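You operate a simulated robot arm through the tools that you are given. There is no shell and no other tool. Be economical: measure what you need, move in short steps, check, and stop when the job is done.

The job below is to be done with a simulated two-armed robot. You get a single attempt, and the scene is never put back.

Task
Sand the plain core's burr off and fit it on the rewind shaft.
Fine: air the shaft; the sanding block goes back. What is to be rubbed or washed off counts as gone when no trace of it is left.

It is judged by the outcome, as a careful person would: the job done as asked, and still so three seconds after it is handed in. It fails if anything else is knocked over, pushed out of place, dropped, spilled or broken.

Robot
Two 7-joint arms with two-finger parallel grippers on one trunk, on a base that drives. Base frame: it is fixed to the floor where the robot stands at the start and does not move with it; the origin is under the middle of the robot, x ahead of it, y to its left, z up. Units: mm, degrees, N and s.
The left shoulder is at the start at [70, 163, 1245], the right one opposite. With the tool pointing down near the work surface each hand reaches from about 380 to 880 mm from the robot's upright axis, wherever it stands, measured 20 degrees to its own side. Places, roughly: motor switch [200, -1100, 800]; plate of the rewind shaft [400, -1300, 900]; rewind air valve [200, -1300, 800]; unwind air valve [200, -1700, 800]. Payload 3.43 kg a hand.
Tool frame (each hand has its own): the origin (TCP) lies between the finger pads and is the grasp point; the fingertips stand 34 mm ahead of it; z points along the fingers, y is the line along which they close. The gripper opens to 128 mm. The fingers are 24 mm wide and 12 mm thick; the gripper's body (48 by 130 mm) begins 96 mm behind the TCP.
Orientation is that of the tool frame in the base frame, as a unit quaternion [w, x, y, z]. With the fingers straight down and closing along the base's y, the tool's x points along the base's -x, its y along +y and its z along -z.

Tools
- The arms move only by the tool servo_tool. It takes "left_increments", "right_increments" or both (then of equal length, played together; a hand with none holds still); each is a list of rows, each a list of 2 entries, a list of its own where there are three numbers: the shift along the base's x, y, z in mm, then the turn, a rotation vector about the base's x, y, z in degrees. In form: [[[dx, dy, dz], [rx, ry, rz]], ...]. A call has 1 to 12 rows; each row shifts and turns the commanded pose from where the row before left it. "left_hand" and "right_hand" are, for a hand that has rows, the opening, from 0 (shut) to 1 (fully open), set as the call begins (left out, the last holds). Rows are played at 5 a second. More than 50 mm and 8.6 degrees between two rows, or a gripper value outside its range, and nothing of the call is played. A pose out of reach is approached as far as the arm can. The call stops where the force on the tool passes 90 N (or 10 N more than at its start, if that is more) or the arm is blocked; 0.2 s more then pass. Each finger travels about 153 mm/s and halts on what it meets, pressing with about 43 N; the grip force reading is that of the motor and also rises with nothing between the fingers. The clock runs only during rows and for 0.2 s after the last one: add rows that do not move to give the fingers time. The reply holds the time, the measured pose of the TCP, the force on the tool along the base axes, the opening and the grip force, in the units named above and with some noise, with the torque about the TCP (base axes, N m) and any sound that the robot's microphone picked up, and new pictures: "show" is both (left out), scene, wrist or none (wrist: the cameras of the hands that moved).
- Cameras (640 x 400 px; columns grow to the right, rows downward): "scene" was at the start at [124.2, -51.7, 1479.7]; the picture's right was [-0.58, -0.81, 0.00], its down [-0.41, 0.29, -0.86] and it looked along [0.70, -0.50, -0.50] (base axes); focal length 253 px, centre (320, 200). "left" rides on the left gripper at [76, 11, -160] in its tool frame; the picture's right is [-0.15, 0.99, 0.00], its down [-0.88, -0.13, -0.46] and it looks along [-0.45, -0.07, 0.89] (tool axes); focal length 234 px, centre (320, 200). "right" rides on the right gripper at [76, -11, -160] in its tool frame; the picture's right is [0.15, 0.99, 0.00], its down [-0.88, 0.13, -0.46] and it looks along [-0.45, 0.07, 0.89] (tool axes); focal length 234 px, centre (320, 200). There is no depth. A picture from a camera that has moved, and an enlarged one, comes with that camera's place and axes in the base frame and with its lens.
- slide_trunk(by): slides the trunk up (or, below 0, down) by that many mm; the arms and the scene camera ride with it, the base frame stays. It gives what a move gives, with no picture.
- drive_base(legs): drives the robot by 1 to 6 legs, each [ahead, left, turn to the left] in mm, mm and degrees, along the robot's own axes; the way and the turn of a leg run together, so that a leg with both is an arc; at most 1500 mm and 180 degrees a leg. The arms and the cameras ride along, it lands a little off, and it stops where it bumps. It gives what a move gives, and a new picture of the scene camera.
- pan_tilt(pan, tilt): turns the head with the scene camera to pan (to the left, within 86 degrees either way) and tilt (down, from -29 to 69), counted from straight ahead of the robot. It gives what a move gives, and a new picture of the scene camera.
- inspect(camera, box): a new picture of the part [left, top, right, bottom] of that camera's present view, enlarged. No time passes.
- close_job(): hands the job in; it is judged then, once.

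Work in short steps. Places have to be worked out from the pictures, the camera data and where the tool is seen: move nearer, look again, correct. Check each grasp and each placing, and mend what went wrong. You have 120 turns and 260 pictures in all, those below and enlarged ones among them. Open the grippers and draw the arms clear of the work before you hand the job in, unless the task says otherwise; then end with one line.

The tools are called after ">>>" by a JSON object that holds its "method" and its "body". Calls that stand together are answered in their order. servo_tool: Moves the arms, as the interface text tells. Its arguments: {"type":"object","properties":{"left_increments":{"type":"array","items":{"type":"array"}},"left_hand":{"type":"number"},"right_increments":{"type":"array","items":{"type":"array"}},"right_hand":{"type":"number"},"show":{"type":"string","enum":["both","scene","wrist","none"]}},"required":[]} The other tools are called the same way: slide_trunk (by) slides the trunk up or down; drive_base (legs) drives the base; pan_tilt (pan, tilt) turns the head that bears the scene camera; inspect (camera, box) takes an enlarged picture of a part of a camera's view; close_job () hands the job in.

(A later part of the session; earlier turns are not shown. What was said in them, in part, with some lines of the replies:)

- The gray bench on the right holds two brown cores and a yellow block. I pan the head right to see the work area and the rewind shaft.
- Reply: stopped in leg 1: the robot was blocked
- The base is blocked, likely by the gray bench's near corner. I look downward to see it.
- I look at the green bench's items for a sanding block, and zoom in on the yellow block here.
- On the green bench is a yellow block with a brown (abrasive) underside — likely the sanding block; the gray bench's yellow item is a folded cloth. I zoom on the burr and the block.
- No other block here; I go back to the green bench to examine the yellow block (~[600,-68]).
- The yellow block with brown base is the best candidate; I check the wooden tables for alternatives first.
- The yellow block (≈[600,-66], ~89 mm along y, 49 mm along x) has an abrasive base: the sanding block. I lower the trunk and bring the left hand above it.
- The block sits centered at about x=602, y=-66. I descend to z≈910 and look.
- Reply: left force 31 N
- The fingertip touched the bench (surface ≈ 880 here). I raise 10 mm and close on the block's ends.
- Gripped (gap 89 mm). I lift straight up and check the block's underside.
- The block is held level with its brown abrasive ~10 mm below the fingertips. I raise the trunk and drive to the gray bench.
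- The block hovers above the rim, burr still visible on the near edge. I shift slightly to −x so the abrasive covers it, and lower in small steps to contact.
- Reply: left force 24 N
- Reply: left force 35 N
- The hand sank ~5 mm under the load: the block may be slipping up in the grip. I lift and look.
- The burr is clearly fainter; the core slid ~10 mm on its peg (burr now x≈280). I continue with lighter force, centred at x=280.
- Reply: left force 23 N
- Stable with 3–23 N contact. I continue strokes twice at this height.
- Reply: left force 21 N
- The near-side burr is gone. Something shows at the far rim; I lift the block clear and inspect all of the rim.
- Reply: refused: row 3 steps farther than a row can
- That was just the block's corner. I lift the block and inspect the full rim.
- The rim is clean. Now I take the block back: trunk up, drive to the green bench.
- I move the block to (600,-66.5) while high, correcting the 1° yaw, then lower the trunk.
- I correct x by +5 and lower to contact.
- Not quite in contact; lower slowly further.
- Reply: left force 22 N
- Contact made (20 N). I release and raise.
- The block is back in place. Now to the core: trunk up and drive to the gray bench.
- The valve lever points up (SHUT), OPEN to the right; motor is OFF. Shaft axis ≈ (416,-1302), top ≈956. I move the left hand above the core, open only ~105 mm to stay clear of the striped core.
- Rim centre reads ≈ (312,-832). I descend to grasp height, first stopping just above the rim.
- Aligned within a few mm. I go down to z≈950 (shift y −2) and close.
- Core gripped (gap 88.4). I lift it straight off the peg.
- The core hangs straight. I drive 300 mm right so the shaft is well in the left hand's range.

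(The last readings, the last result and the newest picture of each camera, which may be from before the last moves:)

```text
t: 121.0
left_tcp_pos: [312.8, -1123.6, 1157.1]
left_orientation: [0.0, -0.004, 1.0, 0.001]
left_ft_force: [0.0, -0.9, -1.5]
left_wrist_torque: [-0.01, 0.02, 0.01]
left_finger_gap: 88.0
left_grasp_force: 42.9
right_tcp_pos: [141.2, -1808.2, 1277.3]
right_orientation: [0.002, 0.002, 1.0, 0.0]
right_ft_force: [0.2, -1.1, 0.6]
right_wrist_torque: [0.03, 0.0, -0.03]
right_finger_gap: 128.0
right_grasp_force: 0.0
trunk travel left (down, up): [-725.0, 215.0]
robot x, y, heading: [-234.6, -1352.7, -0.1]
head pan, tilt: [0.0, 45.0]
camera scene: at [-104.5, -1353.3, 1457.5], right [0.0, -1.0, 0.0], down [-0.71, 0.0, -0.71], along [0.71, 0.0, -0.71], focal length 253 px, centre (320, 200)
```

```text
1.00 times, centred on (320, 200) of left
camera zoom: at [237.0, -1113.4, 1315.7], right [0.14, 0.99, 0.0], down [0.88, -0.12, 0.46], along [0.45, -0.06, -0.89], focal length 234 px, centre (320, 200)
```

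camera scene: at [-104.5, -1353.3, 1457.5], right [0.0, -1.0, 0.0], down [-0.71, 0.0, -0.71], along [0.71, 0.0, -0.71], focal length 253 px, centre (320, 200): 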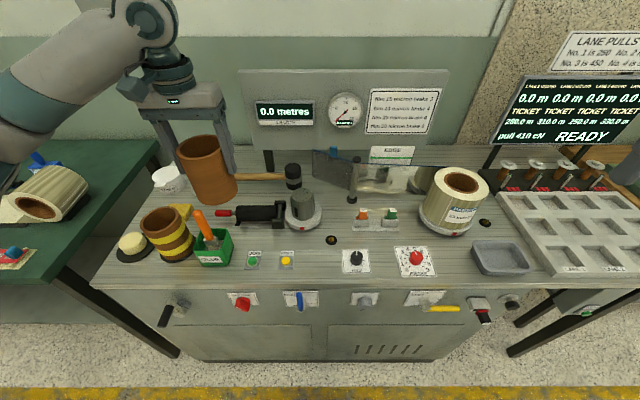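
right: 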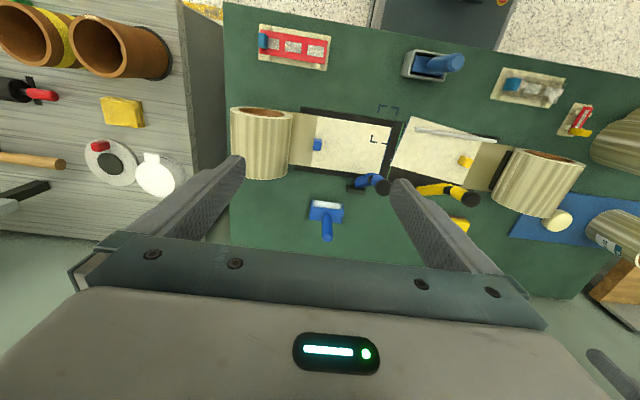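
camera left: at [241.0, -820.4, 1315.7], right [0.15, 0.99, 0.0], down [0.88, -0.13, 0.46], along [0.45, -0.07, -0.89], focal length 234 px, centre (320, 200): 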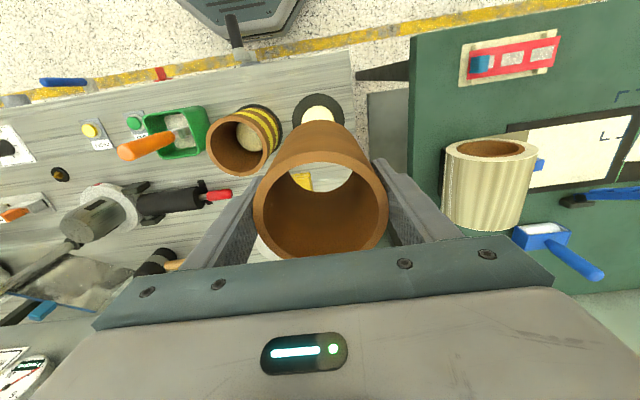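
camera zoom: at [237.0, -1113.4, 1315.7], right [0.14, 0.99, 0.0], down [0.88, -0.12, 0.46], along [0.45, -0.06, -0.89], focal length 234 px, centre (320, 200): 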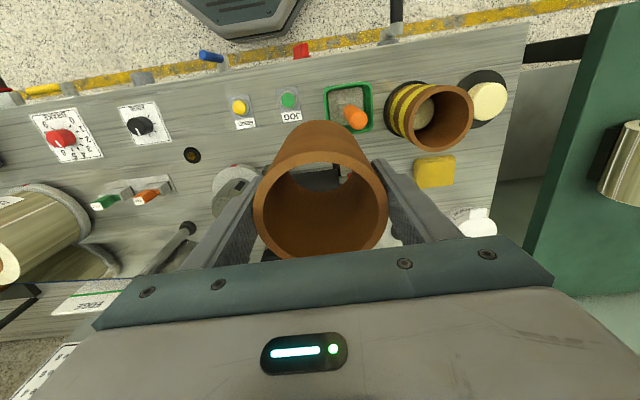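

Shaft top has a chamfer (lead-in), axis ≈ (417,-1302), dia ≈71. I carry the core above it.

>>> {"method": "servo_tool", "body": {"left_increments": [[[20, -36, 0], [0, 0, 0]], [[21, -36, 0], [0, 0, 0]], [[21, -36, 0], [0, 0, 0]], [[21, -35, 0], [0, 0, 0]], [[21, -35, 0], [0, 0, -0.4]], [[0, 0, -20], [0, 0, 0]], [[0, 0, -20], [0, 0, 0]], [[0, 0, 0], [0, 0, 0]]], "left_hand": 0.5, "show": "both"}}

>>> {"method": "inspect", "body": {"camera": "scene", "box": [260, 120, 360, 230]}}

>>> {"method": "inspect", "body": {"camera": "left", "box": [240, 100, 400, 270]}}

```text
t: 122.8
left_tcp_pos: [415.2, -1302.1, 1115.4]
left_orientation: [0.0, 0.002, 1.0, 0.0]
left_ft_force: [0.2, -0.2, -1.6]
left_wrist_torque: [0.04, 0.0, -0.02]
left_finger_gap: 88.2
left_grasp_force: 42.9
right_tcp_pos: [140.4, -1808.1, 1276.6]
right_orientation: [0.002, 0.001, 1.0, 0.001]
right_ft_force: [-0.6, 0.0, 0.6]
right_wrist_torque: [0.0, -0.02, -0.01]
right_finger_gap: 128.2
right_grasp_force: 0.1
trunk travel left (down, up): [-725.0, 215.0]
robot x, y, heading: [-238.0, -1354.1, -0.2]
head pan, tilt: [0.0, 45.0]
camera scene: at [-104.8, -1354.0, 1457.5], right [0.0, -1.0, 0.0], down [-0.71, 0.0, -0.71], along [0.71, 0.0, -0.71], focal length 253 px, centre (320, 200)
camera left: at [340.4, -1292.0, 1275.1], right [0.15, 0.99, 0.0], down [0.88, -0.13, 0.46], along [0.45, -0.07, -0.89], focal length 234 px, centre (320, 200)
```

scene: 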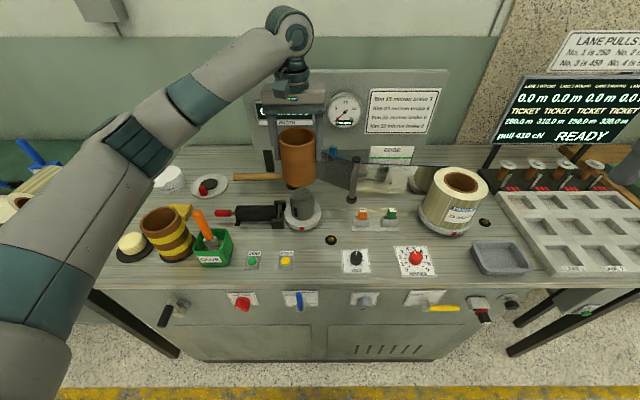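
left: 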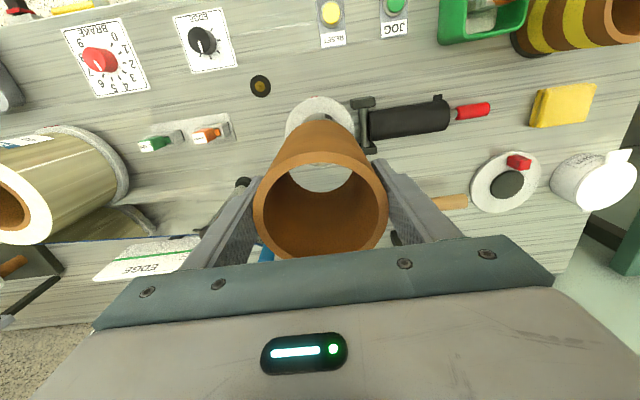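

```text
3.64 times, centred on (310, 175) of scene
camera zoom: at [-104.8, -1354.0, 1457.5], right [0.0, -1.0, 0.0], down [-0.71, 0.0, -0.71], along [0.71, 0.0, -0.71], focal length 921 px, centre (356, 291)
```

zoom: 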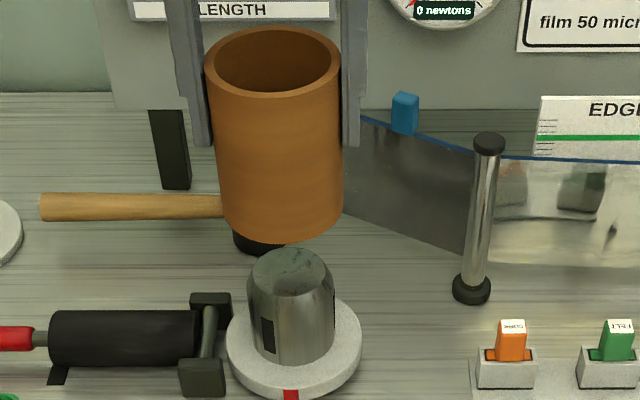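

```text
2.35 times, centred on (320, 185) of left
camera zoom: at [340.4, -1292.0, 1275.1], right [0.15, 0.99, 0.0], down [0.88, -0.13, 0.46], along [0.45, -0.07, -0.89], focal length 551 px, centre (320, 235)
```

zoom: 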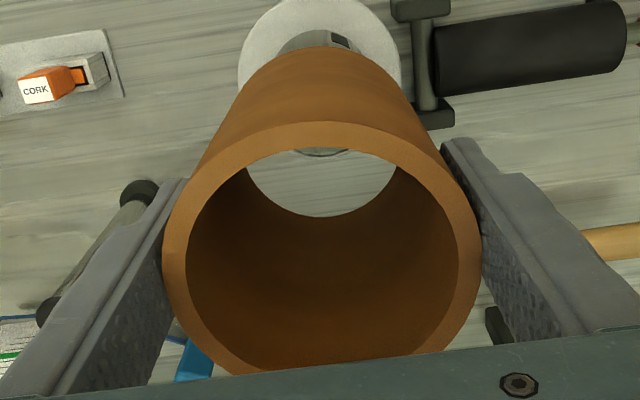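

Aligned within a few mm; I shift +3 x, −2 y and lower until the core bottom is just above the shaft top, then compare.

>>> {"method": "servo_tool", "body": {"left_increments": [[[3, -1.5, -20], [0, 0, 0]], [[0, 0, -20], [0, 0, 0]], [[0, 0, -20], [0, 0, 0]], [[0, 0, 0], [0, 0, 0]]], "left_hand": 0.5, "show": "none"}}

>>> {"method": "inspect", "body": {"camera": "scene", "box": [260, 140, 350, 240]}}

>>> {"method": "inspect", "body": {"camera": "left", "box": [240, 100, 400, 270]}}

```text
t: 123.8
left_tcp_pos: [417.9, -1302.4, 1056.0]
left_orientation: [-0.001, 0.001, 1.0, 0.0]
left_ft_force: [-0.4, -0.8, -1.5]
left_wrist_torque: [-0.01, -0.02, 0.01]
left_finger_gap: 88.1
left_grasp_force: 42.7
right_tcp_pos: [140.6, -1808.5, 1276.7]
right_orientation: [0.002, 0.001, 1.0, 0.0]
right_ft_force: [0.3, 0.5, 0.0]
right_wrist_torque: [0.0, 0.01, 0.02]
right_finger_gap: 128.2
right_grasp_force: 0.0
trunk travel left (down, up): [-725.0, 215.0]
robot x, y, heading: [-232.7, -1355.6, -0.2]
head pan, tilt: [0.0, 45.0]
```

```text
4.00 times, centred on (305, 190) of scene
camera zoom: at [-104.5, -1353.5, 1457.5], right [0.0, -1.0, 0.0], down [-0.71, 0.0, -0.71], along [0.71, 0.0, -0.71], focal length 1013 px, centre (380, 240)
```

zoom: 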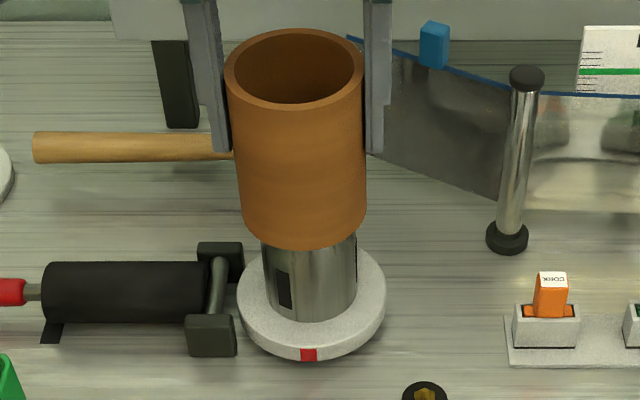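

```text
2.35 times, centred on (320, 185) of left
camera zoom: at [343.2, -1291.5, 1215.6], right [0.15, 0.99, 0.0], down [0.88, -0.13, 0.46], along [0.45, -0.07, -0.89], focal length 551 px, centre (320, 235)
```

zoom: 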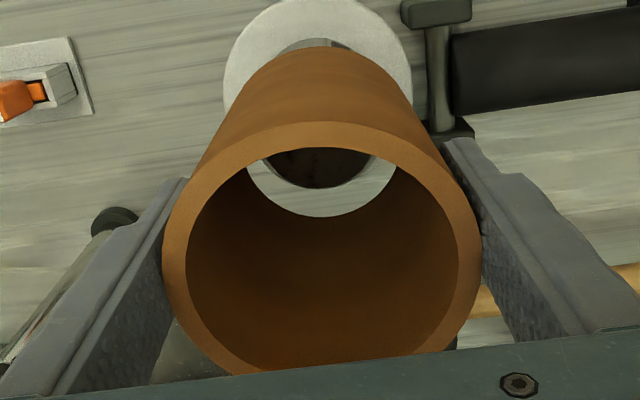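

Through the bore the shaft top is visible, offset about −2…−3 mm x and −2 mm y. I shift accordingly and lower in small steps, watching force.

>>> {"method": "servo_tool", "body": {"left_increments": [[[-2, -2, -3], [0, 0, 0]], [[0, 0, -4], [0, 0, 0]], [[0, 0, -4], [0, 0, 0]], [[0, 0, 0], [0, 0, 0]]], "left_hand": 0.5, "show": "none"}}

>>> {"method": "inspect", "body": {"camera": "left", "box": [260, 110, 380, 220]}}

```text
t: 124.8
left_tcp_pos: [417.5, -1304.8, 1046.3]
left_orientation: [-0.001, 0.001, 1.0, 0.0]
left_ft_force: [-0.1, -0.5, -1.0]
left_wrist_torque: [0.01, 0.02, -0.01]
left_finger_gap: 88.1
left_grasp_force: 42.7
right_tcp_pos: [141.8, -1806.8, 1277.8]
right_orientation: [0.002, 0.001, 1.0, 0.0]
right_ft_force: [-1.0, -0.2, -0.8]
right_wrist_torque: [-0.02, 0.01, 0.01]
right_finger_gap: 128.1
right_grasp_force: 0.1
trunk travel left (down, up): [-725.0, 215.0]
robot x, y, heading: [-237.5, -1355.4, 0.1]
head pan, tilt: [0.0, 45.0]
```

```text
3.64 times, centred on (320, 165) of left
camera zoom: at [341.9, -1294.8, 1204.7], right [0.15, 0.99, 0.0], down [0.88, -0.13, 0.46], along [0.45, -0.07, -0.89], focal length 852 px, centre (320, 327)
```

zoom: 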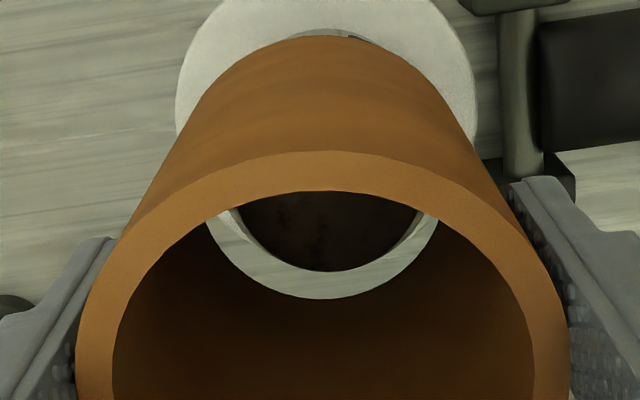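

Nearly concentric; tiny correction (−1, +1) and continue down in small steps.

>>> {"method": "servo_tool", "body": {"left_increments": [[[-1, 1, -3], [0, 0, 0]], [[0, 0, -4], [0, 0, 0]], [[0, 0, -4], [0, 0, 0]], [[0, 0, 0], [0, 0, 0]]], "left_hand": 0.5, "show": "none"}}

>>> {"method": "inspect", "body": {"camera": "left", "box": [260, 110, 380, 220]}}

```text
t: 125.8
left_tcp_pos: [416.3, -1304.1, 1033.7]
left_orientation: [0.0, 0.0, 1.0, 0.0]
left_ft_force: [0.8, -0.2, -2.1]
left_wrist_torque: [0.01, -0.02, -0.01]
left_finger_gap: 88.4
left_grasp_force: 43.3
right_tcp_pos: [142.5, -1807.8, 1277.8]
right_orientation: [0.002, 0.001, 1.0, 0.0]
right_ft_force: [-0.2, -0.2, 0.0]
right_wrist_torque: [-0.01, 0.01, 0.02]
right_finger_gap: 127.8
right_grasp_force: 0.0
trunk travel left (down, up): [-725.0, 215.0]
robot x, y, heading: [-236.6, -1354.0, 0.2]
head pan, tilt: [0.0, 45.0]
```

```text
3.64 times, centred on (320, 165) of left
camera zoom: at [341.2, -1293.2, 1193.5], right [0.15, 0.99, 0.0], down [0.88, -0.13, 0.46], along [0.45, -0.07, -0.89], focal length 852 px, centre (320, 327)
```

zoom: 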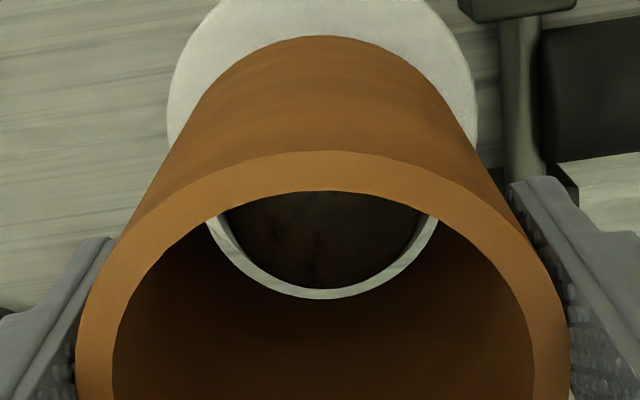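

Concentric. I keep lowering in 5 mm steps.

>>> {"method": "servo_tool", "body": {"left_increments": [[[0, 0, -4], [0, 0, 0]], [[0, 0, -4], [0, 0, 0]], [[0, 0, -4], [0, 0, 0]], [[0, 0, 0], [0, 0, 0]]], "left_hand": 0.5, "show": "none"}}

>>> {"method": "inspect", "body": {"camera": "left", "box": [260, 110, 380, 220]}}

```text
t: 126.8
left_tcp_pos: [416.5, -1303.7, 1021.9]
left_orientation: [0.0, 0.0, 1.0, 0.0]
left_ft_force: [-0.1, 0.2, -1.6]
left_wrist_torque: [0.0, 0.04, -0.01]
left_finger_gap: 88.1
left_grasp_force: 42.8
right_tcp_pos: [140.8, -1808.0, 1276.6]
right_orientation: [0.001, 0.001, 1.0, 0.0]
right_ft_force: [-0.1, -0.4, 0.0]
right_wrist_torque: [-0.01, 0.01, -0.01]
right_finger_gap: 127.9
right_grasp_force: 0.1
trunk travel left (down, up): [-725.0, 215.0]
robot x, y, heading: [-234.7, -1354.1, 0.0]
head pan, tilt: [0.0, 45.0]
```

```text
3.64 times, centred on (320, 165) of left
camera zoom: at [341.7, -1293.6, 1181.5], right [0.15, 0.99, 0.0], down [0.88, -0.13, 0.46], along [0.45, -0.07, -0.89], focal length 852 px, centre (320, 327)
```

zoom: 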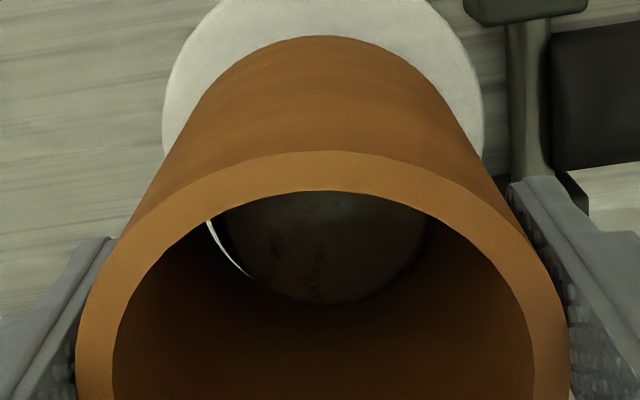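

The shaft top is inside the bore; a light sliver on the −y side means the core should move ~+1.5 mm y. I correct and go on.

>>> {"method": "servo_tool", "body": {"left_increments": [[[0, 1.5, -2], [0, 0, 0]], [[0, 0, -5], [0, 0, 0]], [[0, 0, -5], [0, 0, 0]], [[0, 0, -5], [0, 0, 0]], [[0, 0, 0], [0, 0, 0]]], "left_hand": 0.5, "show": "none"}}

>>> {"method": "inspect", "body": {"camera": "scene", "box": [260, 140, 350, 240]}}

```text
t: 128.0
left_tcp_pos: [416.1, -1301.3, 1004.9]
left_orientation: [0.0, 0.0, 1.0, 0.0]
left_ft_force: [-0.7, 0.4, -1.2]
left_wrist_torque: [0.01, -0.03, -0.01]
left_finger_gap: 87.9
left_grasp_force: 43.4
right_tcp_pos: [140.8, -1807.8, 1276.1]
right_orientation: [0.002, 0.001, 1.0, 0.0]
right_ft_force: [0.0, -1.1, 0.8]
right_wrist_torque: [0.01, -0.03, -0.02]
right_finger_gap: 127.9
right_grasp_force: 0.0
trunk travel left (down, up): [-725.0, 215.0]
robot x, y, heading: [-240.1, -1353.0, -0.1]
head pan, tilt: [0.0, 45.0]
```

```text
4.00 times, centred on (305, 190) of scene
camera zoom: at [-104.5, -1353.2, 1457.5], right [0.0, -1.0, 0.0], down [-0.71, 0.0, -0.71], along [0.71, 0.0, -0.71], focal length 1013 px, centre (380, 240)
```

zoom: 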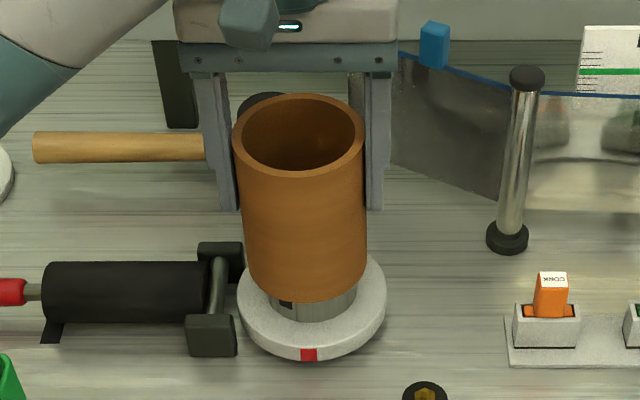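

Sliding on without force. ~30 mm to go; continue.

>>> {"method": "servo_tool", "body": {"left_increments": [[[0, 0, -5], [0, 0, 0]], [[0, 0, -5], [0, 0, 0]], [[0, 0, -5], [0, 0, 0]], [[0, 0, -5], [0, 0, 0]], [[0, 0, -4], [0, 0, 0]], [[0, 0, 0], [0, 0, 0]]], "left_hand": 0.5, "show": "none"}}

>>> {"method": "inspect", "body": {"camera": "scene", "box": [260, 140, 350, 240]}}

```text
t: 129.4
left_tcp_pos: [415.5, -1301.4, 980.3]
left_orientation: [0.0, -0.001, 1.0, 0.0]
left_ft_force: [-1.6, 0.3, -0.4]
left_wrist_torque: [0.02, -0.03, 0.01]
left_finger_gap: 88.3
left_grasp_force: 43.1
right_tcp_pos: [141.0, -1807.1, 1277.3]
right_orientation: [0.001, 0.001, 1.0, 0.0]
right_ft_force: [-0.5, 0.5, -0.2]
right_wrist_torque: [0.01, 0.01, 0.0]
right_finger_gap: 127.8
right_grasp_force: 0.1
trunk travel left (down, up): [-725.0, 215.0]
robot x, y, heading: [-233.0, -1355.5, -0.2]
head pan, tilt: [0.0, 45.0]
```

```text
4.00 times, centred on (305, 190) of scene
camera zoom: at [-104.5, -1353.2, 1457.5], right [0.0, -1.0, 0.0], down [-0.71, 0.0, -0.71], along [0.71, 0.0, -0.71], focal length 1013 px, centre (380, 240)
```

zoom: 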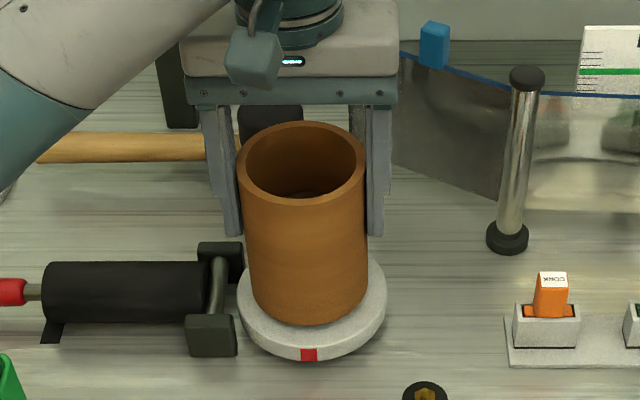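

Almost seated. I lower further in 2 mm steps until contact.

>>> {"method": "servo_tool", "body": {"left_increments": [[[0, 0, -2], [0, 0, 0]], [[0, 0, -2], [0, 0, 0]], [[0, 0, -2], [0, 0, 0]], [[0, 0, -2], [0, 0, 0]], [[0, 0, 0], [0, 0, 0]]], "left_hand": 0.5, "show": "none"}}

>>> {"method": "inspect", "body": {"camera": "scene", "box": [280, 180, 340, 240]}}

```text
t: 130.6
left_tcp_pos: [416.6, -1301.9, 972.9]
left_orientation: [-0.001, 0.0, 1.0, 0.0]
left_ft_force: [0.5, 0.8, -1.1]
left_wrist_torque: [-0.03, 0.0, 0.0]
left_finger_gap: 88.1
left_grasp_force: 42.9
right_tcp_pos: [142.2, -1808.6, 1277.4]
right_orientation: [0.002, 0.0, 1.0, 0.001]
right_ft_force: [-0.3, 0.0, 0.8]
right_wrist_torque: [0.0, -0.01, 0.02]
right_finger_gap: 128.1
right_grasp_force: 0.1
trunk travel left (down, up): [-725.0, 215.0]
robot x, y, heading: [-235.2, -1355.3, -0.3]
head pan, tilt: [0.0, 45.0]
```

```text
6.67 times, centred on (310, 210) of scene
camera zoom: at [-104.5, -1353.2, 1457.5], right [0.0, -1.0, 0.0], down [-0.71, 0.0, -0.71], along [0.71, 0.0, -0.71], focal length 1688 px, centre (387, 133)
```

zoom: 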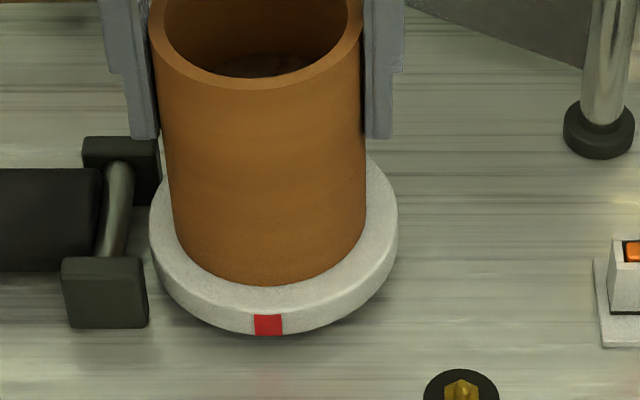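

>>> {"method": "servo_tool", "body": {"left_increments": [[[0, 0, -2], [0, 0, 0]], [[0, 0, -2], [0, 0, 0]], [[0, 0, -1], [0, 0, 0]], [[0, 0, 0], [0, 0, 0]]], "left_hand": 0.5, "show": "none"}}

```text
t: 131.6
left_tcp_pos: [415.5, -1302.3, 971.9]
left_orientation: [0.004, 0.0, 1.0, 0.0]
left_ft_force: [8.5, 2.7, 34.3]
left_wrist_torque: [0.74, 0.52, -0.18]
left_finger_gap: 88.3
left_grasp_force: 43.0
right_tcp_pos: [139.1, -1806.4, 1278.8]
right_orientation: [0.002, 0.001, 1.0, 0.0]
right_ft_force: [-0.8, 0.3, 0.9]
right_wrist_torque: [0.0, -0.02, 0.0]
right_finger_gap: 127.9
right_grasp_force: 0.0
trunk travel left (down, up): [-725.0, 215.0]
robot x, y, heading: [-237.0, -1353.2, -0.3]
head pan, tilt: [0.0, 45.0]
```

Seated (34 N on the plate). I release and raise the hand.

>>> {"method": "servo_tool", "body": {"left_increments": [[[0, 0, 3], [0, 0, 0]], [[0, 0, 1], [0, 0, 0]], [[0, 0, 0], [0, 0, 0]]], "left_hand": 0.85, "show": "none"}}

>>> {"method": "servo_tool", "body": {"left_increments": [[[0, 0, 20], [0, 0, 0]], [[0, 0, 45], [0, 0, 0]], [[0, 0, 50], [0, 0, 0]], [[0, 0, 50], [0, 0, 0]], [[0, 0, 50], [0, 0, 0]], [[0, 0, 50], [0, 0, 0]], [[0, 0, 0], [0, 0, 0]]], "left_hand": 0.85, "show": "scene"}}

>>> {"method": "inspect", "body": {"camera": "scene", "box": [260, 140, 350, 240]}}

>>> {"method": "inspect", "body": {"camera": "scene", "box": [220, 270, 360, 360]}}

```text
t: 132.4
left_tcp_pos: [416.3, -1301.8, 969.7]
left_orientation: [0.0, 0.001, 1.0, 0.0]
left_ft_force: [-0.4, 0.4, 1.2]
left_wrist_torque: [-0.05, 0.01, 0.0]
left_finger_gap: 108.6
left_grasp_force: 0.1
right_tcp_pos: [141.3, -1807.6, 1275.6]
right_orientation: [0.002, 0.001, 1.0, 0.001]
right_ft_force: [0.5, 0.0, -0.5]
right_wrist_torque: [0.02, 0.05, -0.02]
right_finger_gap: 128.0
right_grasp_force: 0.0
trunk travel left (down, up): [-725.0, 215.0]
robot x, y, heading: [-235.6, -1355.4, 0.0]
head pan, tilt: [0.0, 45.0]
```

```text
t: 134.0
left_tcp_pos: [417.1, -1299.7, 1237.3]
left_orientation: [0.0, 0.001, 1.0, 0.0]
left_ft_force: [0.3, 0.3, -0.7]
left_wrist_torque: [-0.04, 0.02, -0.01]
left_finger_gap: 108.9
left_grasp_force: 0.0
right_tcp_pos: [141.5, -1807.0, 1276.1]
right_orientation: [0.002, 0.001, 1.0, -0.001]
right_ft_force: [-0.3, 0.1, 0.1]
right_wrist_torque: [-0.01, 0.03, 0.05]
right_finger_gap: 127.9
right_grasp_force: 0.0
trunk travel left (down, up): [-725.0, 215.0]
robot x, y, heading: [-238.2, -1356.4, -0.1]
head pan, tilt: [0.0, 45.0]
camera scene: at [-103.7, -1352.9, 1457.4], right [0.0, -1.0, 0.0], down [-0.71, 0.0, -0.71], along [0.71, 0.0, -0.71], focal length 253 px, centre (320, 200)
```

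scene: 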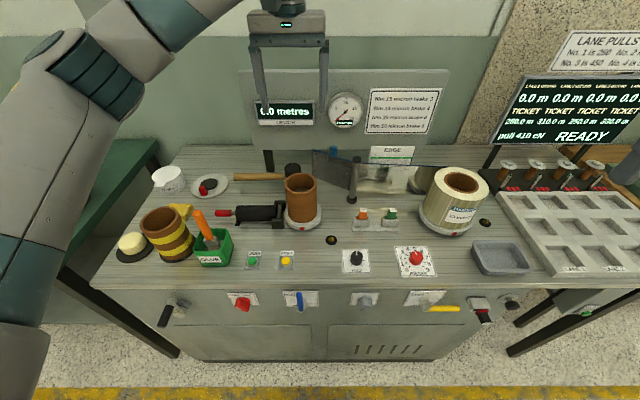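

```text
4.00 times, centred on (305, 190) of scene
camera zoom: at [-103.7, -1352.9, 1457.4], right [0.0, -1.0, 0.0], down [-0.71, 0.0, -0.71], along [0.71, 0.0, -0.71], focal length 1013 px, centre (380, 240)
```

zoom: 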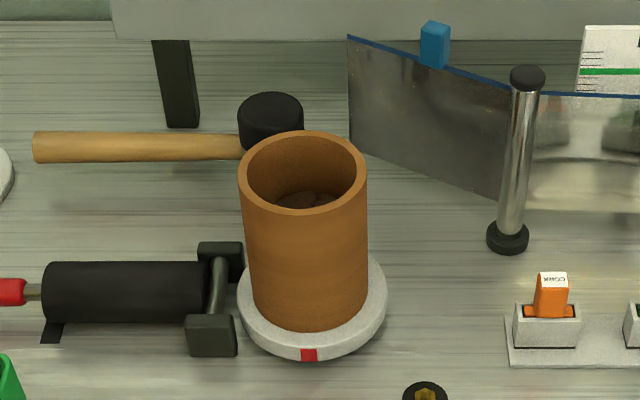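

```text
4.44 times, centred on (290, 315) of scene
camera zoom: at [-103.7, -1352.9, 1457.4], right [0.0, -1.0, 0.0], down [-0.71, 0.0, -0.71], along [0.71, 0.0, -0.71], focal length 1125 px, centre (453, -311)
```

zoom: 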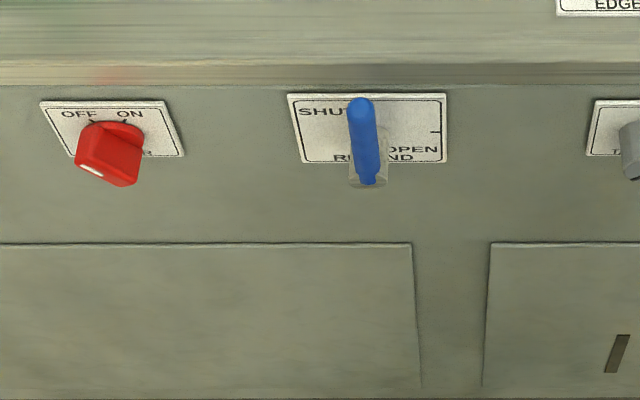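

The core is seated on the shaft. Now the air valve: I back off and shift left so the right hand can reach the lever from above/front.

>>> {"method": "drive_base", "body": {"legs": [[-230, 0, 0], [0, 230, 0]]}}

>>> {"method": "pan_tilt", "body": {"pan": -18, "tilt": 45}}

>>> {"method": "inspect", "body": {"camera": "scene", "box": [280, 200, 360, 280]}}

```text
t: 137.0
left_tcp_pos: [188.8, -1069.1, 1238.3]
left_orientation: [0.001, 0.002, 1.0, 0.001]
left_ft_force: [0.5, 0.4, 0.1]
left_wrist_torque: [-0.01, 0.0, -0.02]
left_finger_gap: 108.8
left_grasp_force: 0.1
right_tcp_pos: [-86.1, -1576.4, 1276.2]
right_orientation: [0.002, 0.002, 1.0, 0.002]
right_ft_force: [0.0, 0.3, 0.4]
right_wrist_torque: [0.02, -0.03, 0.0]
right_finger_gap: 128.0
right_grasp_force: 0.1
trunk travel left (down, up): [-725.0, 215.0]
robot x, y, heading: [-463.8, -1117.8, -0.6]
head pan, tilt: [0.0, 45.0]
camera scene: at [-331.9, -1120.9, 1457.5], right [-0.01, -1.0, 0.0], down [-0.71, 0.0, -0.71], along [0.71, 0.0, -0.71], focal length 253 px, centre (320, 200)
```

scene: 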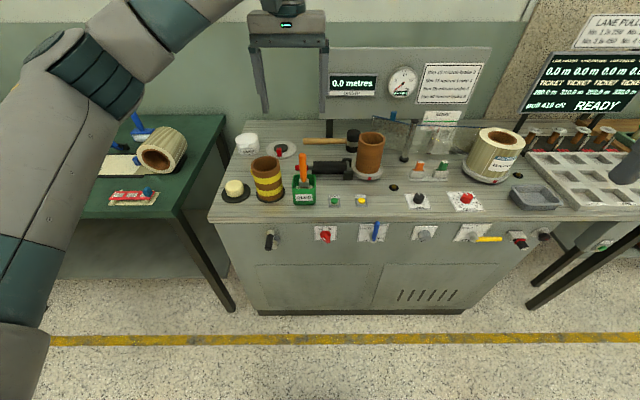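

```text
t: 137.8
left_tcp_pos: [189.6, -1068.6, 1237.9]
left_orientation: [0.0, 0.002, 1.0, 0.001]
left_ft_force: [0.2, -0.3, 0.1]
left_wrist_torque: [0.0, -0.01, -0.02]
left_finger_gap: 109.0
left_grasp_force: 0.0
right_tcp_pos: [-86.9, -1574.2, 1277.5]
right_orientation: [0.002, 0.002, 1.0, 0.0]
right_ft_force: [0.2, -0.2, -0.2]
right_wrist_torque: [0.01, 0.0, -0.03]
right_finger_gap: 128.0
right_grasp_force: 0.1
trunk travel left (down, up): [-725.0, 215.0]
robot x, y, heading: [-464.7, -1122.3, -0.3]
head pan, tilt: [-18.0, 45.0]
camera scene: at [-335.7, -1144.3, 1457.5], right [-0.31, -0.95, 0.0], down [-0.67, 0.22, -0.71], along [0.67, -0.22, -0.71], focal length 253 px, centre (320, 200)
```

scene: 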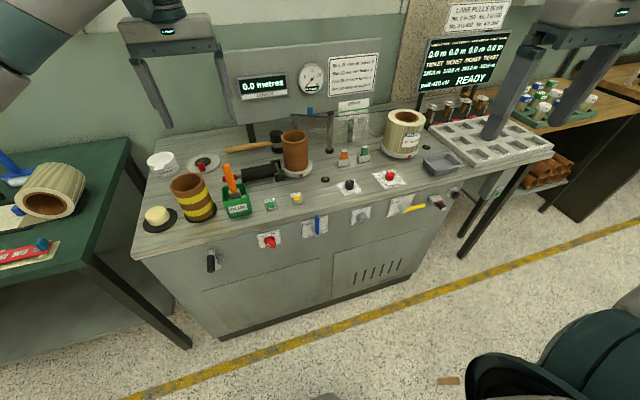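

```text
5.00 times, centred on (320, 240) of scene
camera zoom: at [-335.7, -1144.3, 1457.5], right [-0.31, -0.95, 0.0], down [-0.67, 0.22, -0.71], along [0.67, -0.22, -0.71], focal length 1266 px, centre (320, 0)
```

zoom: 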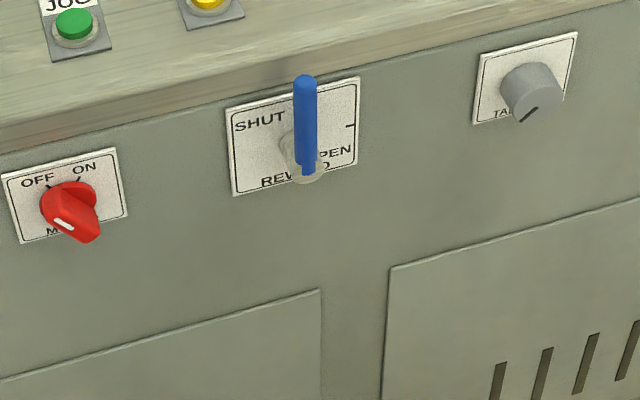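

Plate spans y −1349…−1255, z 717…815; hub ≈ (y −1302, z 767), lever up to z≈840, ~x 170. I bring the right hand, closed, to the lever's +y side, moving the left hand aside.

>>> {"method": "servo_tool", "body": {"right_increments": [[[28, 34, 0], [0, 0, 0]], [[28, 34, 0], [0, 0, 0]], [[28, 34, 0], [0, 0, 0]], [[28, 34, 0], [0, 0, 0]], [[29, 34, 0], [0, 0, 0]], [[29, 34, 0], [0, 0, 0]], [[29, 34, 0], [0, 0, 0]], [[29, 34, 0], [0, 0, 0]], [[29, 34, 0], [0, 0, 0]], [[0, 0, 0], [0, 0, 0]]], "left_increments": [[[0, 15, 0], [0, 0, 0]], [[0, 15, 0], [0, 0, 0]], [[0, 15, 0], [0, 0, 0]], [[0, 15, 0], [0, 0, 0]], [[0, 15, 0], [0, 0, 0]], [[0, 15, 0], [0, 0, 0]], [[0, 15, 0], [0, 0, 0]], [[0, 15, 0], [0, 0, 0]], [[0, 15, 0], [0, 0, 0]], [[0, 0, 0], [0, 0, 0]]], "right_hand": 0, "show": "none"}}

>>> {"method": "servo_tool", "body": {"right_increments": [[[0, 0, -50], [0, 0, 0]], [[0, 0, -50], [0, 0, 0]], [[0, 0, -50], [0, 0, 0]], [[0, 0, -50], [0, 0, 0]], [[0, 0, -50], [0, 0, 0]], [[0, 0, -50], [0, 0, 0]], [[0, 0, -40], [0, 0, 0]], [[0, 0, 0], [0, 0, 0]]], "right_hand": 0, "show": "both"}}

```text
t: 140.1
left_tcp_pos: [188.6, -934.4, 1237.5]
left_orientation: [0.0, 0.002, 1.0, 0.001]
left_ft_force: [-0.2, -0.5, 0.2]
left_wrist_torque: [0.06, 0.02, -0.02]
left_finger_gap: 108.9
left_grasp_force: 0.1
right_tcp_pos: [167.4, -1268.7, 1276.2]
right_orientation: [0.001, 0.003, 1.0, 0.001]
right_ft_force: [-1.1, -0.6, 0.2]
right_wrist_torque: [0.02, -0.04, 0.0]
right_finger_gap: 0.1
right_grasp_force: 32.8
trunk travel left (down, up): [-725.0, 215.0]
robot x, y, heading: [-463.6, -1117.3, -0.1]
head pan, tilt: [-18.0, 45.0]
```

```text
t: 141.8
left_tcp_pos: [189.1, -933.0, 1237.3]
left_orientation: [0.0, 0.002, 1.0, 0.0]
left_ft_force: [-0.5, -0.3, 0.2]
left_wrist_torque: [0.0, 0.03, 0.02]
left_finger_gap: 108.8
left_grasp_force: 0.1
right_tcp_pos: [167.6, -1268.0, 936.6]
right_orientation: [0.002, 0.002, 1.0, 0.0]
right_ft_force: [-0.6, -0.8, 0.0]
right_wrist_torque: [0.01, -0.03, 0.02]
right_finger_gap: 0.0
right_grasp_force: 33.2
trunk travel left (down, up): [-725.0, 215.0]
robot x, y, heading: [-461.9, -1119.9, -0.4]
head pan, tilt: [-18.0, 45.0]
camera scene: at [-336.2, -1144.6, 1457.5], right [-0.31, -0.95, 0.0], down [-0.67, 0.22, -0.71], along [0.67, -0.22, -0.71], focal length 253 px, centre (320, 200)
camera right: at [91.7, -1277.1, 1096.2], right [-0.14, 0.99, 0.0], down [0.88, 0.13, 0.46], along [0.45, 0.07, -0.89], focal length 234 px, centre (320, 200)
```

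scene: 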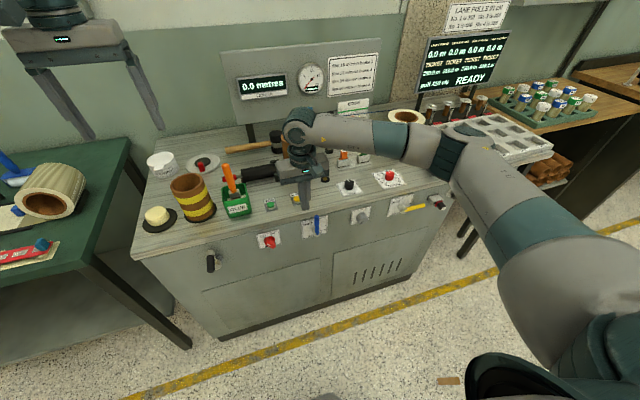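
right: 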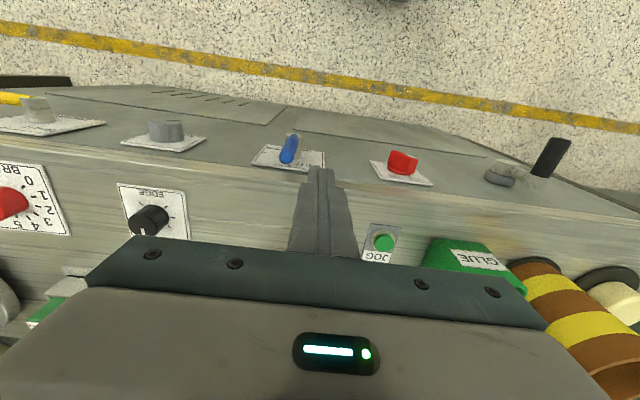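

I zoom to compare the fingertip and lever from the wrist view.

>>> {"method": "inspect", "body": {"camera": "right", "box": [240, 110, 360, 200]}}

>>> {"method": "inspect", "body": {"camera": "scene", "box": [270, 160, 350, 250]}}

```text
4.44 times, centred on (300, 155) of right
camera zoom: at [91.7, -1277.1, 1096.2], right [-0.14, 0.99, 0.0], down [0.88, 0.13, 0.46], along [0.45, 0.07, -0.89], focal length 1041 px, centre (409, 400)
```

zoom: 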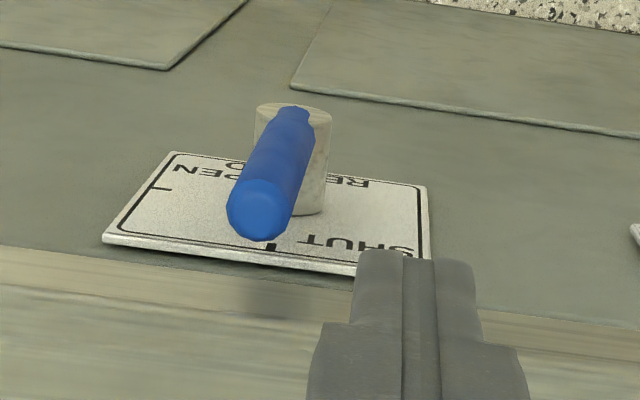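

```text
4.44 times, centred on (310, 205) of scene
camera zoom: at [-336.2, -1144.6, 1457.5], right [-0.31, -0.95, 0.0], down [-0.67, 0.22, -0.71], along [0.67, -0.22, -0.71], focal length 1125 px, centre (364, 178)
```

zoom: 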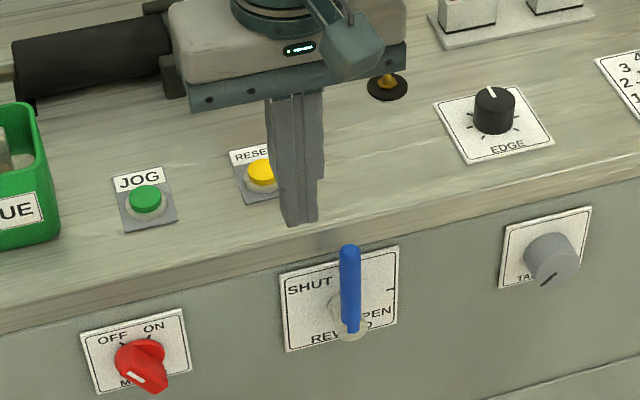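

Lever tip ≈ (175,-1302), hub front ≈ x 164. Finger at x≈169 covers it. I descend to TCP 852 on the +y side.

>>> {"method": "servo_tool", "body": {"right_increments": [[[2, 0, -45], [0, 0, 0]], [[0, 0, -40], [0, 0, 0]], [[0, 0, 0], [0, 0, 0]]], "right_hand": 0, "show": "none"}}

>>> {"method": "inspect", "body": {"camera": "scene", "box": [270, 160, 350, 250]}}

>>> {"method": "inspect", "body": {"camera": "right", "box": [240, 110, 360, 200]}}

```text
t: 142.7
left_tcp_pos: [188.1, -932.6, 1237.5]
left_orientation: [0.0, 0.002, 1.0, 0.0]
left_ft_force: [-0.5, 0.3, -0.1]
left_wrist_torque: [0.04, 0.0, 0.0]
left_finger_gap: 108.7
left_grasp_force: 0.1
right_tcp_pos: [172.2, -1266.6, 853.1]
right_orientation: [0.002, 0.002, 1.0, -0.001]
right_ft_force: [0.1, 0.2, 0.2]
right_wrist_torque: [0.0, 0.0, 0.0]
right_finger_gap: 0.0
right_grasp_force: 32.5
trunk travel left (down, up): [-725.0, 215.0]
robot x, y, heading: [-461.2, -1121.1, -0.6]
head pan, tilt: [-18.0, 45.0]
```

```text
4.44 times, centred on (310, 205) of scene
camera zoom: at [-336.1, -1144.7, 1457.5], right [-0.31, -0.95, 0.0], down [-0.67, 0.22, -0.71], along [0.67, -0.22, -0.71], focal length 1125 px, centre (364, 178)
```

zoom: 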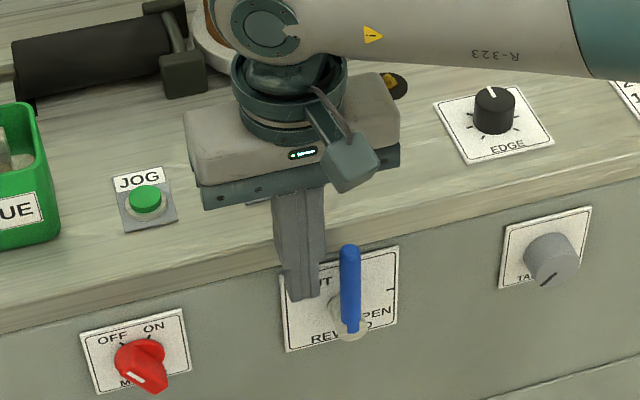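

```text
4.44 times, centred on (300, 155) of right
camera zoom: at [95.5, -1276.9, 1012.6], right [-0.14, 0.99, 0.0], down [0.88, 0.13, 0.46], along [0.45, 0.07, -0.89], focal length 1041 px, centre (409, 400)
```

zoom: 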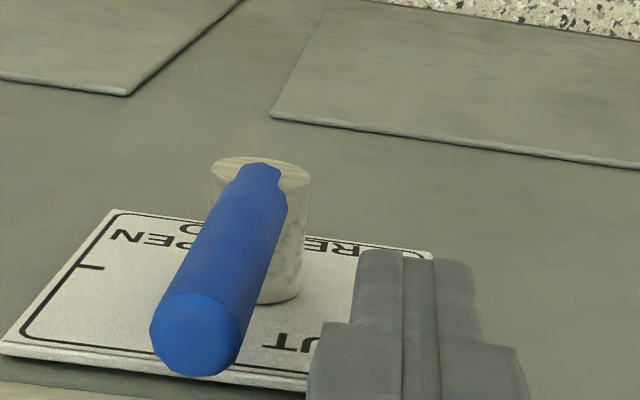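

The finger is beside the lever. I push the lever along its arc toward −y (OPEN).

>>> {"method": "servo_tool", "body": {"right_increments": [[[-5, -14, -1], [0, 0, 0]], [[0, -15.5, 0], [0, 0, 0]], [[0, -13, -3], [0, 0, 0]], [[0, -11.5, -6.5], [0, 0, 0]], [[0, 0, 0], [0, 0, 0]]], "right_hand": 0, "show": "none"}}

>>> {"method": "inspect", "body": {"camera": "scene", "box": [270, 160, 350, 250]}}

>>> {"method": "inspect", "body": {"camera": "right", "box": [240, 110, 360, 200]}}

```text
t: 143.8
left_tcp_pos: [189.7, -931.8, 1237.2]
left_orientation: [0.0, 0.002, 1.0, 0.0]
left_ft_force: [-0.3, 1.0, -1.0]
left_wrist_torque: [0.0, 0.01, 0.01]
left_finger_gap: 108.9
left_grasp_force: 0.2
right_tcp_pos: [166.8, -1320.9, 841.4]
right_orientation: [0.002, 0.003, 1.0, 0.0]
right_ft_force: [-0.5, 0.5, -0.4]
right_wrist_torque: [0.04, 0.0, -0.02]
right_finger_gap: 0.0
right_grasp_force: 32.7
trunk travel left (down, up): [-725.0, 215.0]
robot x, y, heading: [-466.4, -1119.8, -0.5]
head pan, tilt: [-18.0, 45.0]
```

```text
4.44 times, centred on (310, 205) of scene
camera zoom: at [-335.7, -1144.4, 1457.4], right [-0.31, -0.95, 0.0], down [-0.67, 0.22, -0.71], along [0.67, -0.22, -0.71], focal length 1125 px, centre (364, 178)
```

zoom: 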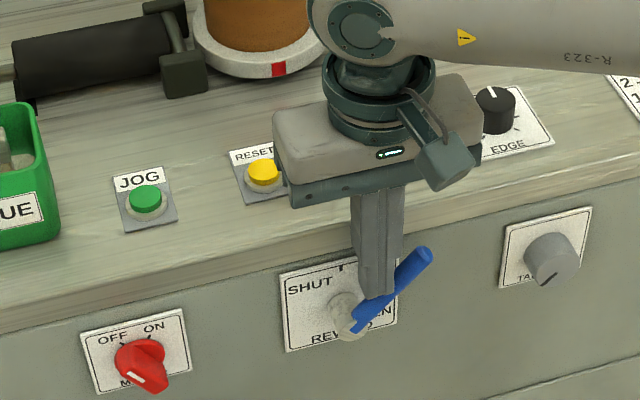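

```text
4.44 times, centred on (300, 155) of right
camera zoom: at [90.0, -1331.3, 1001.7], right [-0.14, 0.99, 0.0], down [0.88, 0.13, 0.46], along [0.45, 0.06, -0.89], focal length 1041 px, centre (409, 400)
```

zoom: 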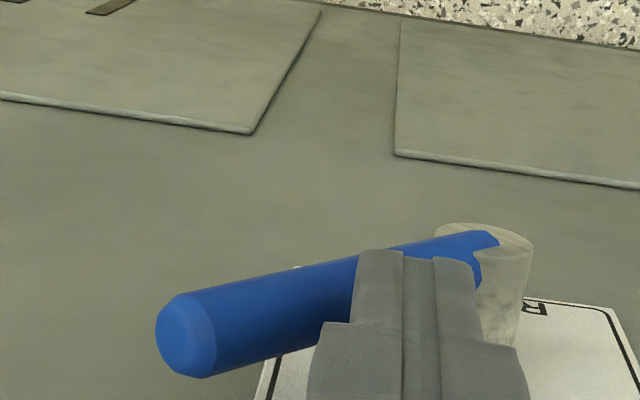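

Excellent: the lever is at ~45°. I continue the arc to horizontal.

>>> {"method": "servo_tool", "body": {"right_increments": [[[0, -9.5, -9], [0, 0, 0]], [[0, -6.5, -11.5], [0, 0, 0]], [[0, -3.5, -13], [0, 0, 0]], [[0, 0, -4], [0, 0, 0]], [[0, 0, 0], [0, 0, 0]]], "right_hand": 0, "show": "none"}}

>>> {"method": "inspect", "body": {"camera": "scene", "box": [270, 160, 350, 250]}}

```text
t: 145.1
left_tcp_pos: [187.4, -932.8, 1239.4]
left_orientation: [0.001, 0.002, 1.0, 0.0]
left_ft_force: [-0.3, -0.4, -0.5]
left_wrist_torque: [-0.01, -0.01, -0.05]
left_finger_gap: 108.8
left_grasp_force: 0.0
right_tcp_pos: [165.9, -1343.0, 806.5]
right_orientation: [0.003, 0.003, 1.0, 0.0]
right_ft_force: [-1.2, -2.1, 16.2]
right_wrist_torque: [-0.04, -0.05, 0.12]
right_finger_gap: 0.2
right_grasp_force: 33.5
trunk travel left (down, up): [-725.0, 215.0]
robot x, y, heading: [-461.3, -1120.0, -0.1]
head pan, tilt: [-18.0, 45.0]
```

```text
4.44 times, centred on (310, 205) of scene
camera zoom: at [-338.0, -1144.4, 1457.9], right [-0.31, -0.95, 0.0], down [-0.67, 0.22, -0.71], along [0.67, -0.22, -0.71], focal length 1125 px, centre (364, 178)
```

zoom: 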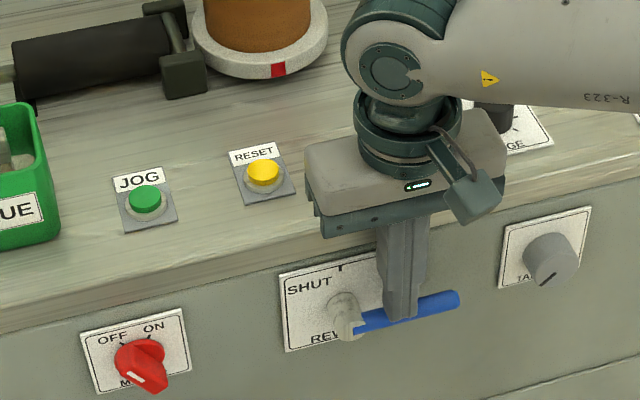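

The lever is horizontal at OPEN and against its stop (16 N). A final small push, then I withdraw upward.

>>> {"method": "servo_tool", "body": {"right_increments": [[[0, 0, -3], [0, 0, 0]], [[0, 0, 0], [0, 0, 0]]], "right_hand": 0, "show": "none"}}

>>> {"method": "servo_tool", "body": {"right_increments": [[[0, 0, 25], [0, 0, 0]], [[-10, 0, 45], [0, 0, 0]], [[-15, 0, 45], [0, 0, 0]], [[-15, 0, 45], [0, 0, 0]], [[0, 0, 50], [0, 0, 0]], [[0, 0, 50], [0, 0, 0]], [[0, 0, 50], [0, 0, 0]], [[0, 0, 50], [0, 0, 0]], [[0, -40, 0], [0, 0, 0]], [[0, -40, 0], [0, 0, 0]], [[0, -40, 0], [0, 0, 0]], [[0, 0, 0], [0, 0, 0]]], "right_hand": 0, "show": "scene"}}

>>> {"method": "inspect", "body": {"camera": "scene", "box": [270, 110, 370, 250]}}

```text
t: 145.7
left_tcp_pos: [185.4, -932.0, 1239.3]
left_orientation: [0.002, 0.002, 1.0, -0.001]
left_ft_force: [-0.1, -0.8, -0.9]
left_wrist_torque: [0.04, 0.03, -0.03]
left_finger_gap: 108.6
left_grasp_force: 0.0
right_tcp_pos: [166.2, -1340.9, 806.2]
right_orientation: [0.006, 0.002, 1.0, 0.0]
right_ft_force: [2.4, -6.1, 39.9]
right_wrist_torque: [-0.16, -0.28, 0.17]
right_finger_gap: 0.0
right_grasp_force: 32.7
trunk travel left (down, up): [-725.0, 215.0]
robot x, y, heading: [-462.9, -1122.6, -0.4]
head pan, tilt: [-18.0, 45.0]
```

```text
t: 148.2
left_tcp_pos: [189.7, -931.7, 1236.8]
left_orientation: [0.0, 0.001, 1.0, -0.001]
left_ft_force: [0.0, 0.6, 0.0]
left_wrist_torque: [0.0, 0.0, 0.0]
left_finger_gap: 108.9
left_grasp_force: 0.1
right_tcp_pos: [128.3, -1463.1, 1160.4]
right_orientation: [0.002, 0.003, 1.0, 0.0]
right_ft_force: [0.7, 1.3, -0.5]
right_wrist_torque: [0.02, 0.01, 0.03]
right_finger_gap: 0.0
right_grasp_force: 32.8
trunk travel left (down, up): [-725.0, 215.0]
robot x, y, heading: [-466.9, -1123.5, -0.3]
head pan, tilt: [-18.0, 45.0]
camera scene: at [-335.2, -1144.4, 1457.4], right [-0.31, -0.95, 0.0], down [-0.67, 0.22, -0.71], along [0.67, -0.22, -0.71], focal length 253 px, centre (320, 200)
```

scene: 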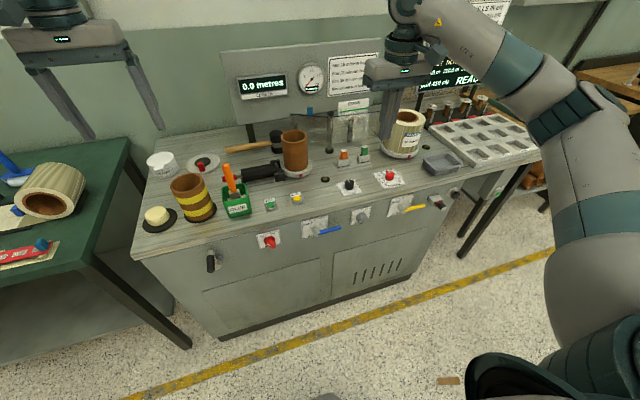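

```text
2.86 times, centred on (320, 180) of scene
camera zoom: at [-335.2, -1144.4, 1457.4], right [-0.31, -0.95, 0.0], down [-0.67, 0.22, -0.71], along [0.67, -0.22, -0.71], focal length 723 px, centre (320, 257)
```

zoom: 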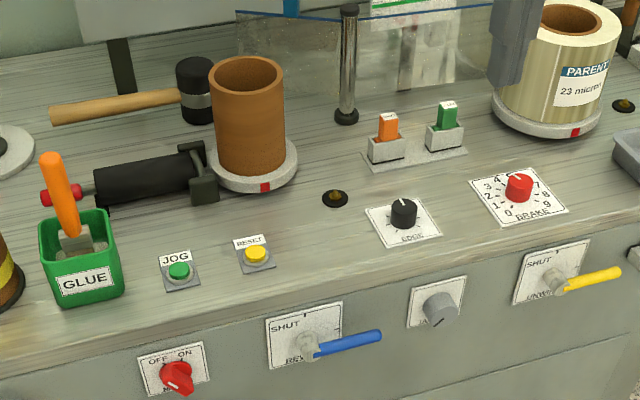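

The rewind lever now matches the open position. I open the right gripper and check the core rim one last time.

>>> {"method": "servo_tool", "body": {"right_increments": [[[-30, 0, 20], [0, 0, 0]], [[-30, 0, 20], [0, 0, 0]], [[0, 0, 0], [0, 0, 0]], [[0, 0, 0], [0, 0, 0]]], "left_increments": [[[-30, 0, 10], [0, 0, 0]], [[-30, 0, 10], [0, 0, 0]], [[0, 0, 0], [0, 0, 0]], [[0, 0, 0], [0, 0, 0]]], "right_hand": 1, "left_hand": 1, "show": "none"}}

>>> {"method": "inspect", "body": {"camera": "scene", "box": [275, 120, 320, 185]}}

>>> {"method": "inspect", "body": {"camera": "scene", "box": [0, 0, 640, 400]}}

```text
t: 149.2
left_tcp_pos: [129.9, -933.2, 1259.0]
left_orientation: [0.0, 0.002, 1.0, 0.0]
left_ft_force: [0.0, 0.2, 0.7]
left_wrist_torque: [-0.01, 0.02, 0.01]
left_finger_gap: 128.0
left_grasp_force: 0.0
right_tcp_pos: [68.3, -1465.0, 1200.3]
right_orientation: [0.002, 0.003, 1.0, 0.0]
right_ft_force: [0.3, 0.5, -1.3]
right_wrist_torque: [0.01, -0.02, 0.02]
right_finger_gap: 128.2
right_grasp_force: 0.1
trunk travel left (down, up): [-725.0, 215.0]
robot x, y, heading: [-462.2, -1121.5, -0.1]
head pan, tilt: [-18.0, 45.0]
```

```text
6.15 times, centred on (298, 152) of scene
camera zoom: at [-336.3, -1145.0, 1457.5], right [-0.31, -0.95, 0.0], down [-0.67, 0.22, -0.71], along [0.67, -0.22, -0.71], focal length 1558 px, centre (458, 492)
```

zoom: 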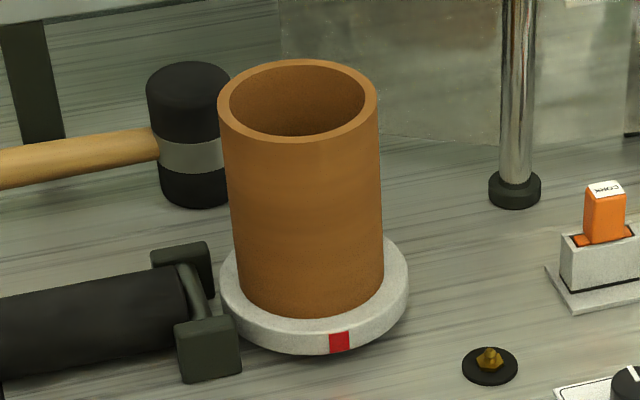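

```text
1.00 times, centred on (320, 200) of scene
camera zoom: at [-336.3, -1145.0, 1457.5], right [-0.31, -0.95, 0.0], down [-0.67, 0.22, -0.71], along [0.67, -0.22, -0.71], focal length 253 px, centre (320, 200)
```

zoom: 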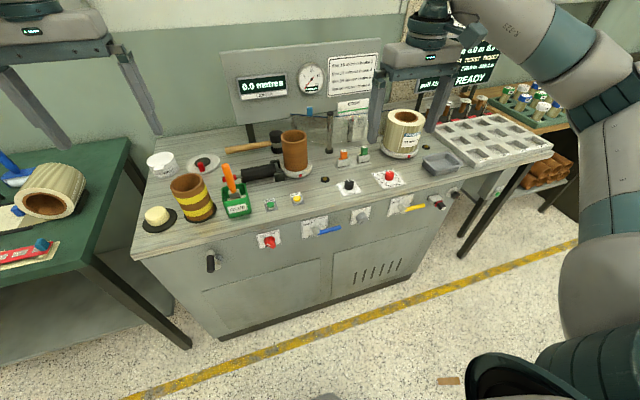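

The core is clean and seated, the valve is open, the block is back, the hands are open and clear. I hand in.

>>> {"method": "close_job", "body": {}}

```text
The job is handed in.
```

The job is handed in: the plain core's burr is sanded off with no trace in the last pictures, and the core is seated on the rewind shaft. The rewind air valve is open, and the sanding block is back in its place on the green bench.
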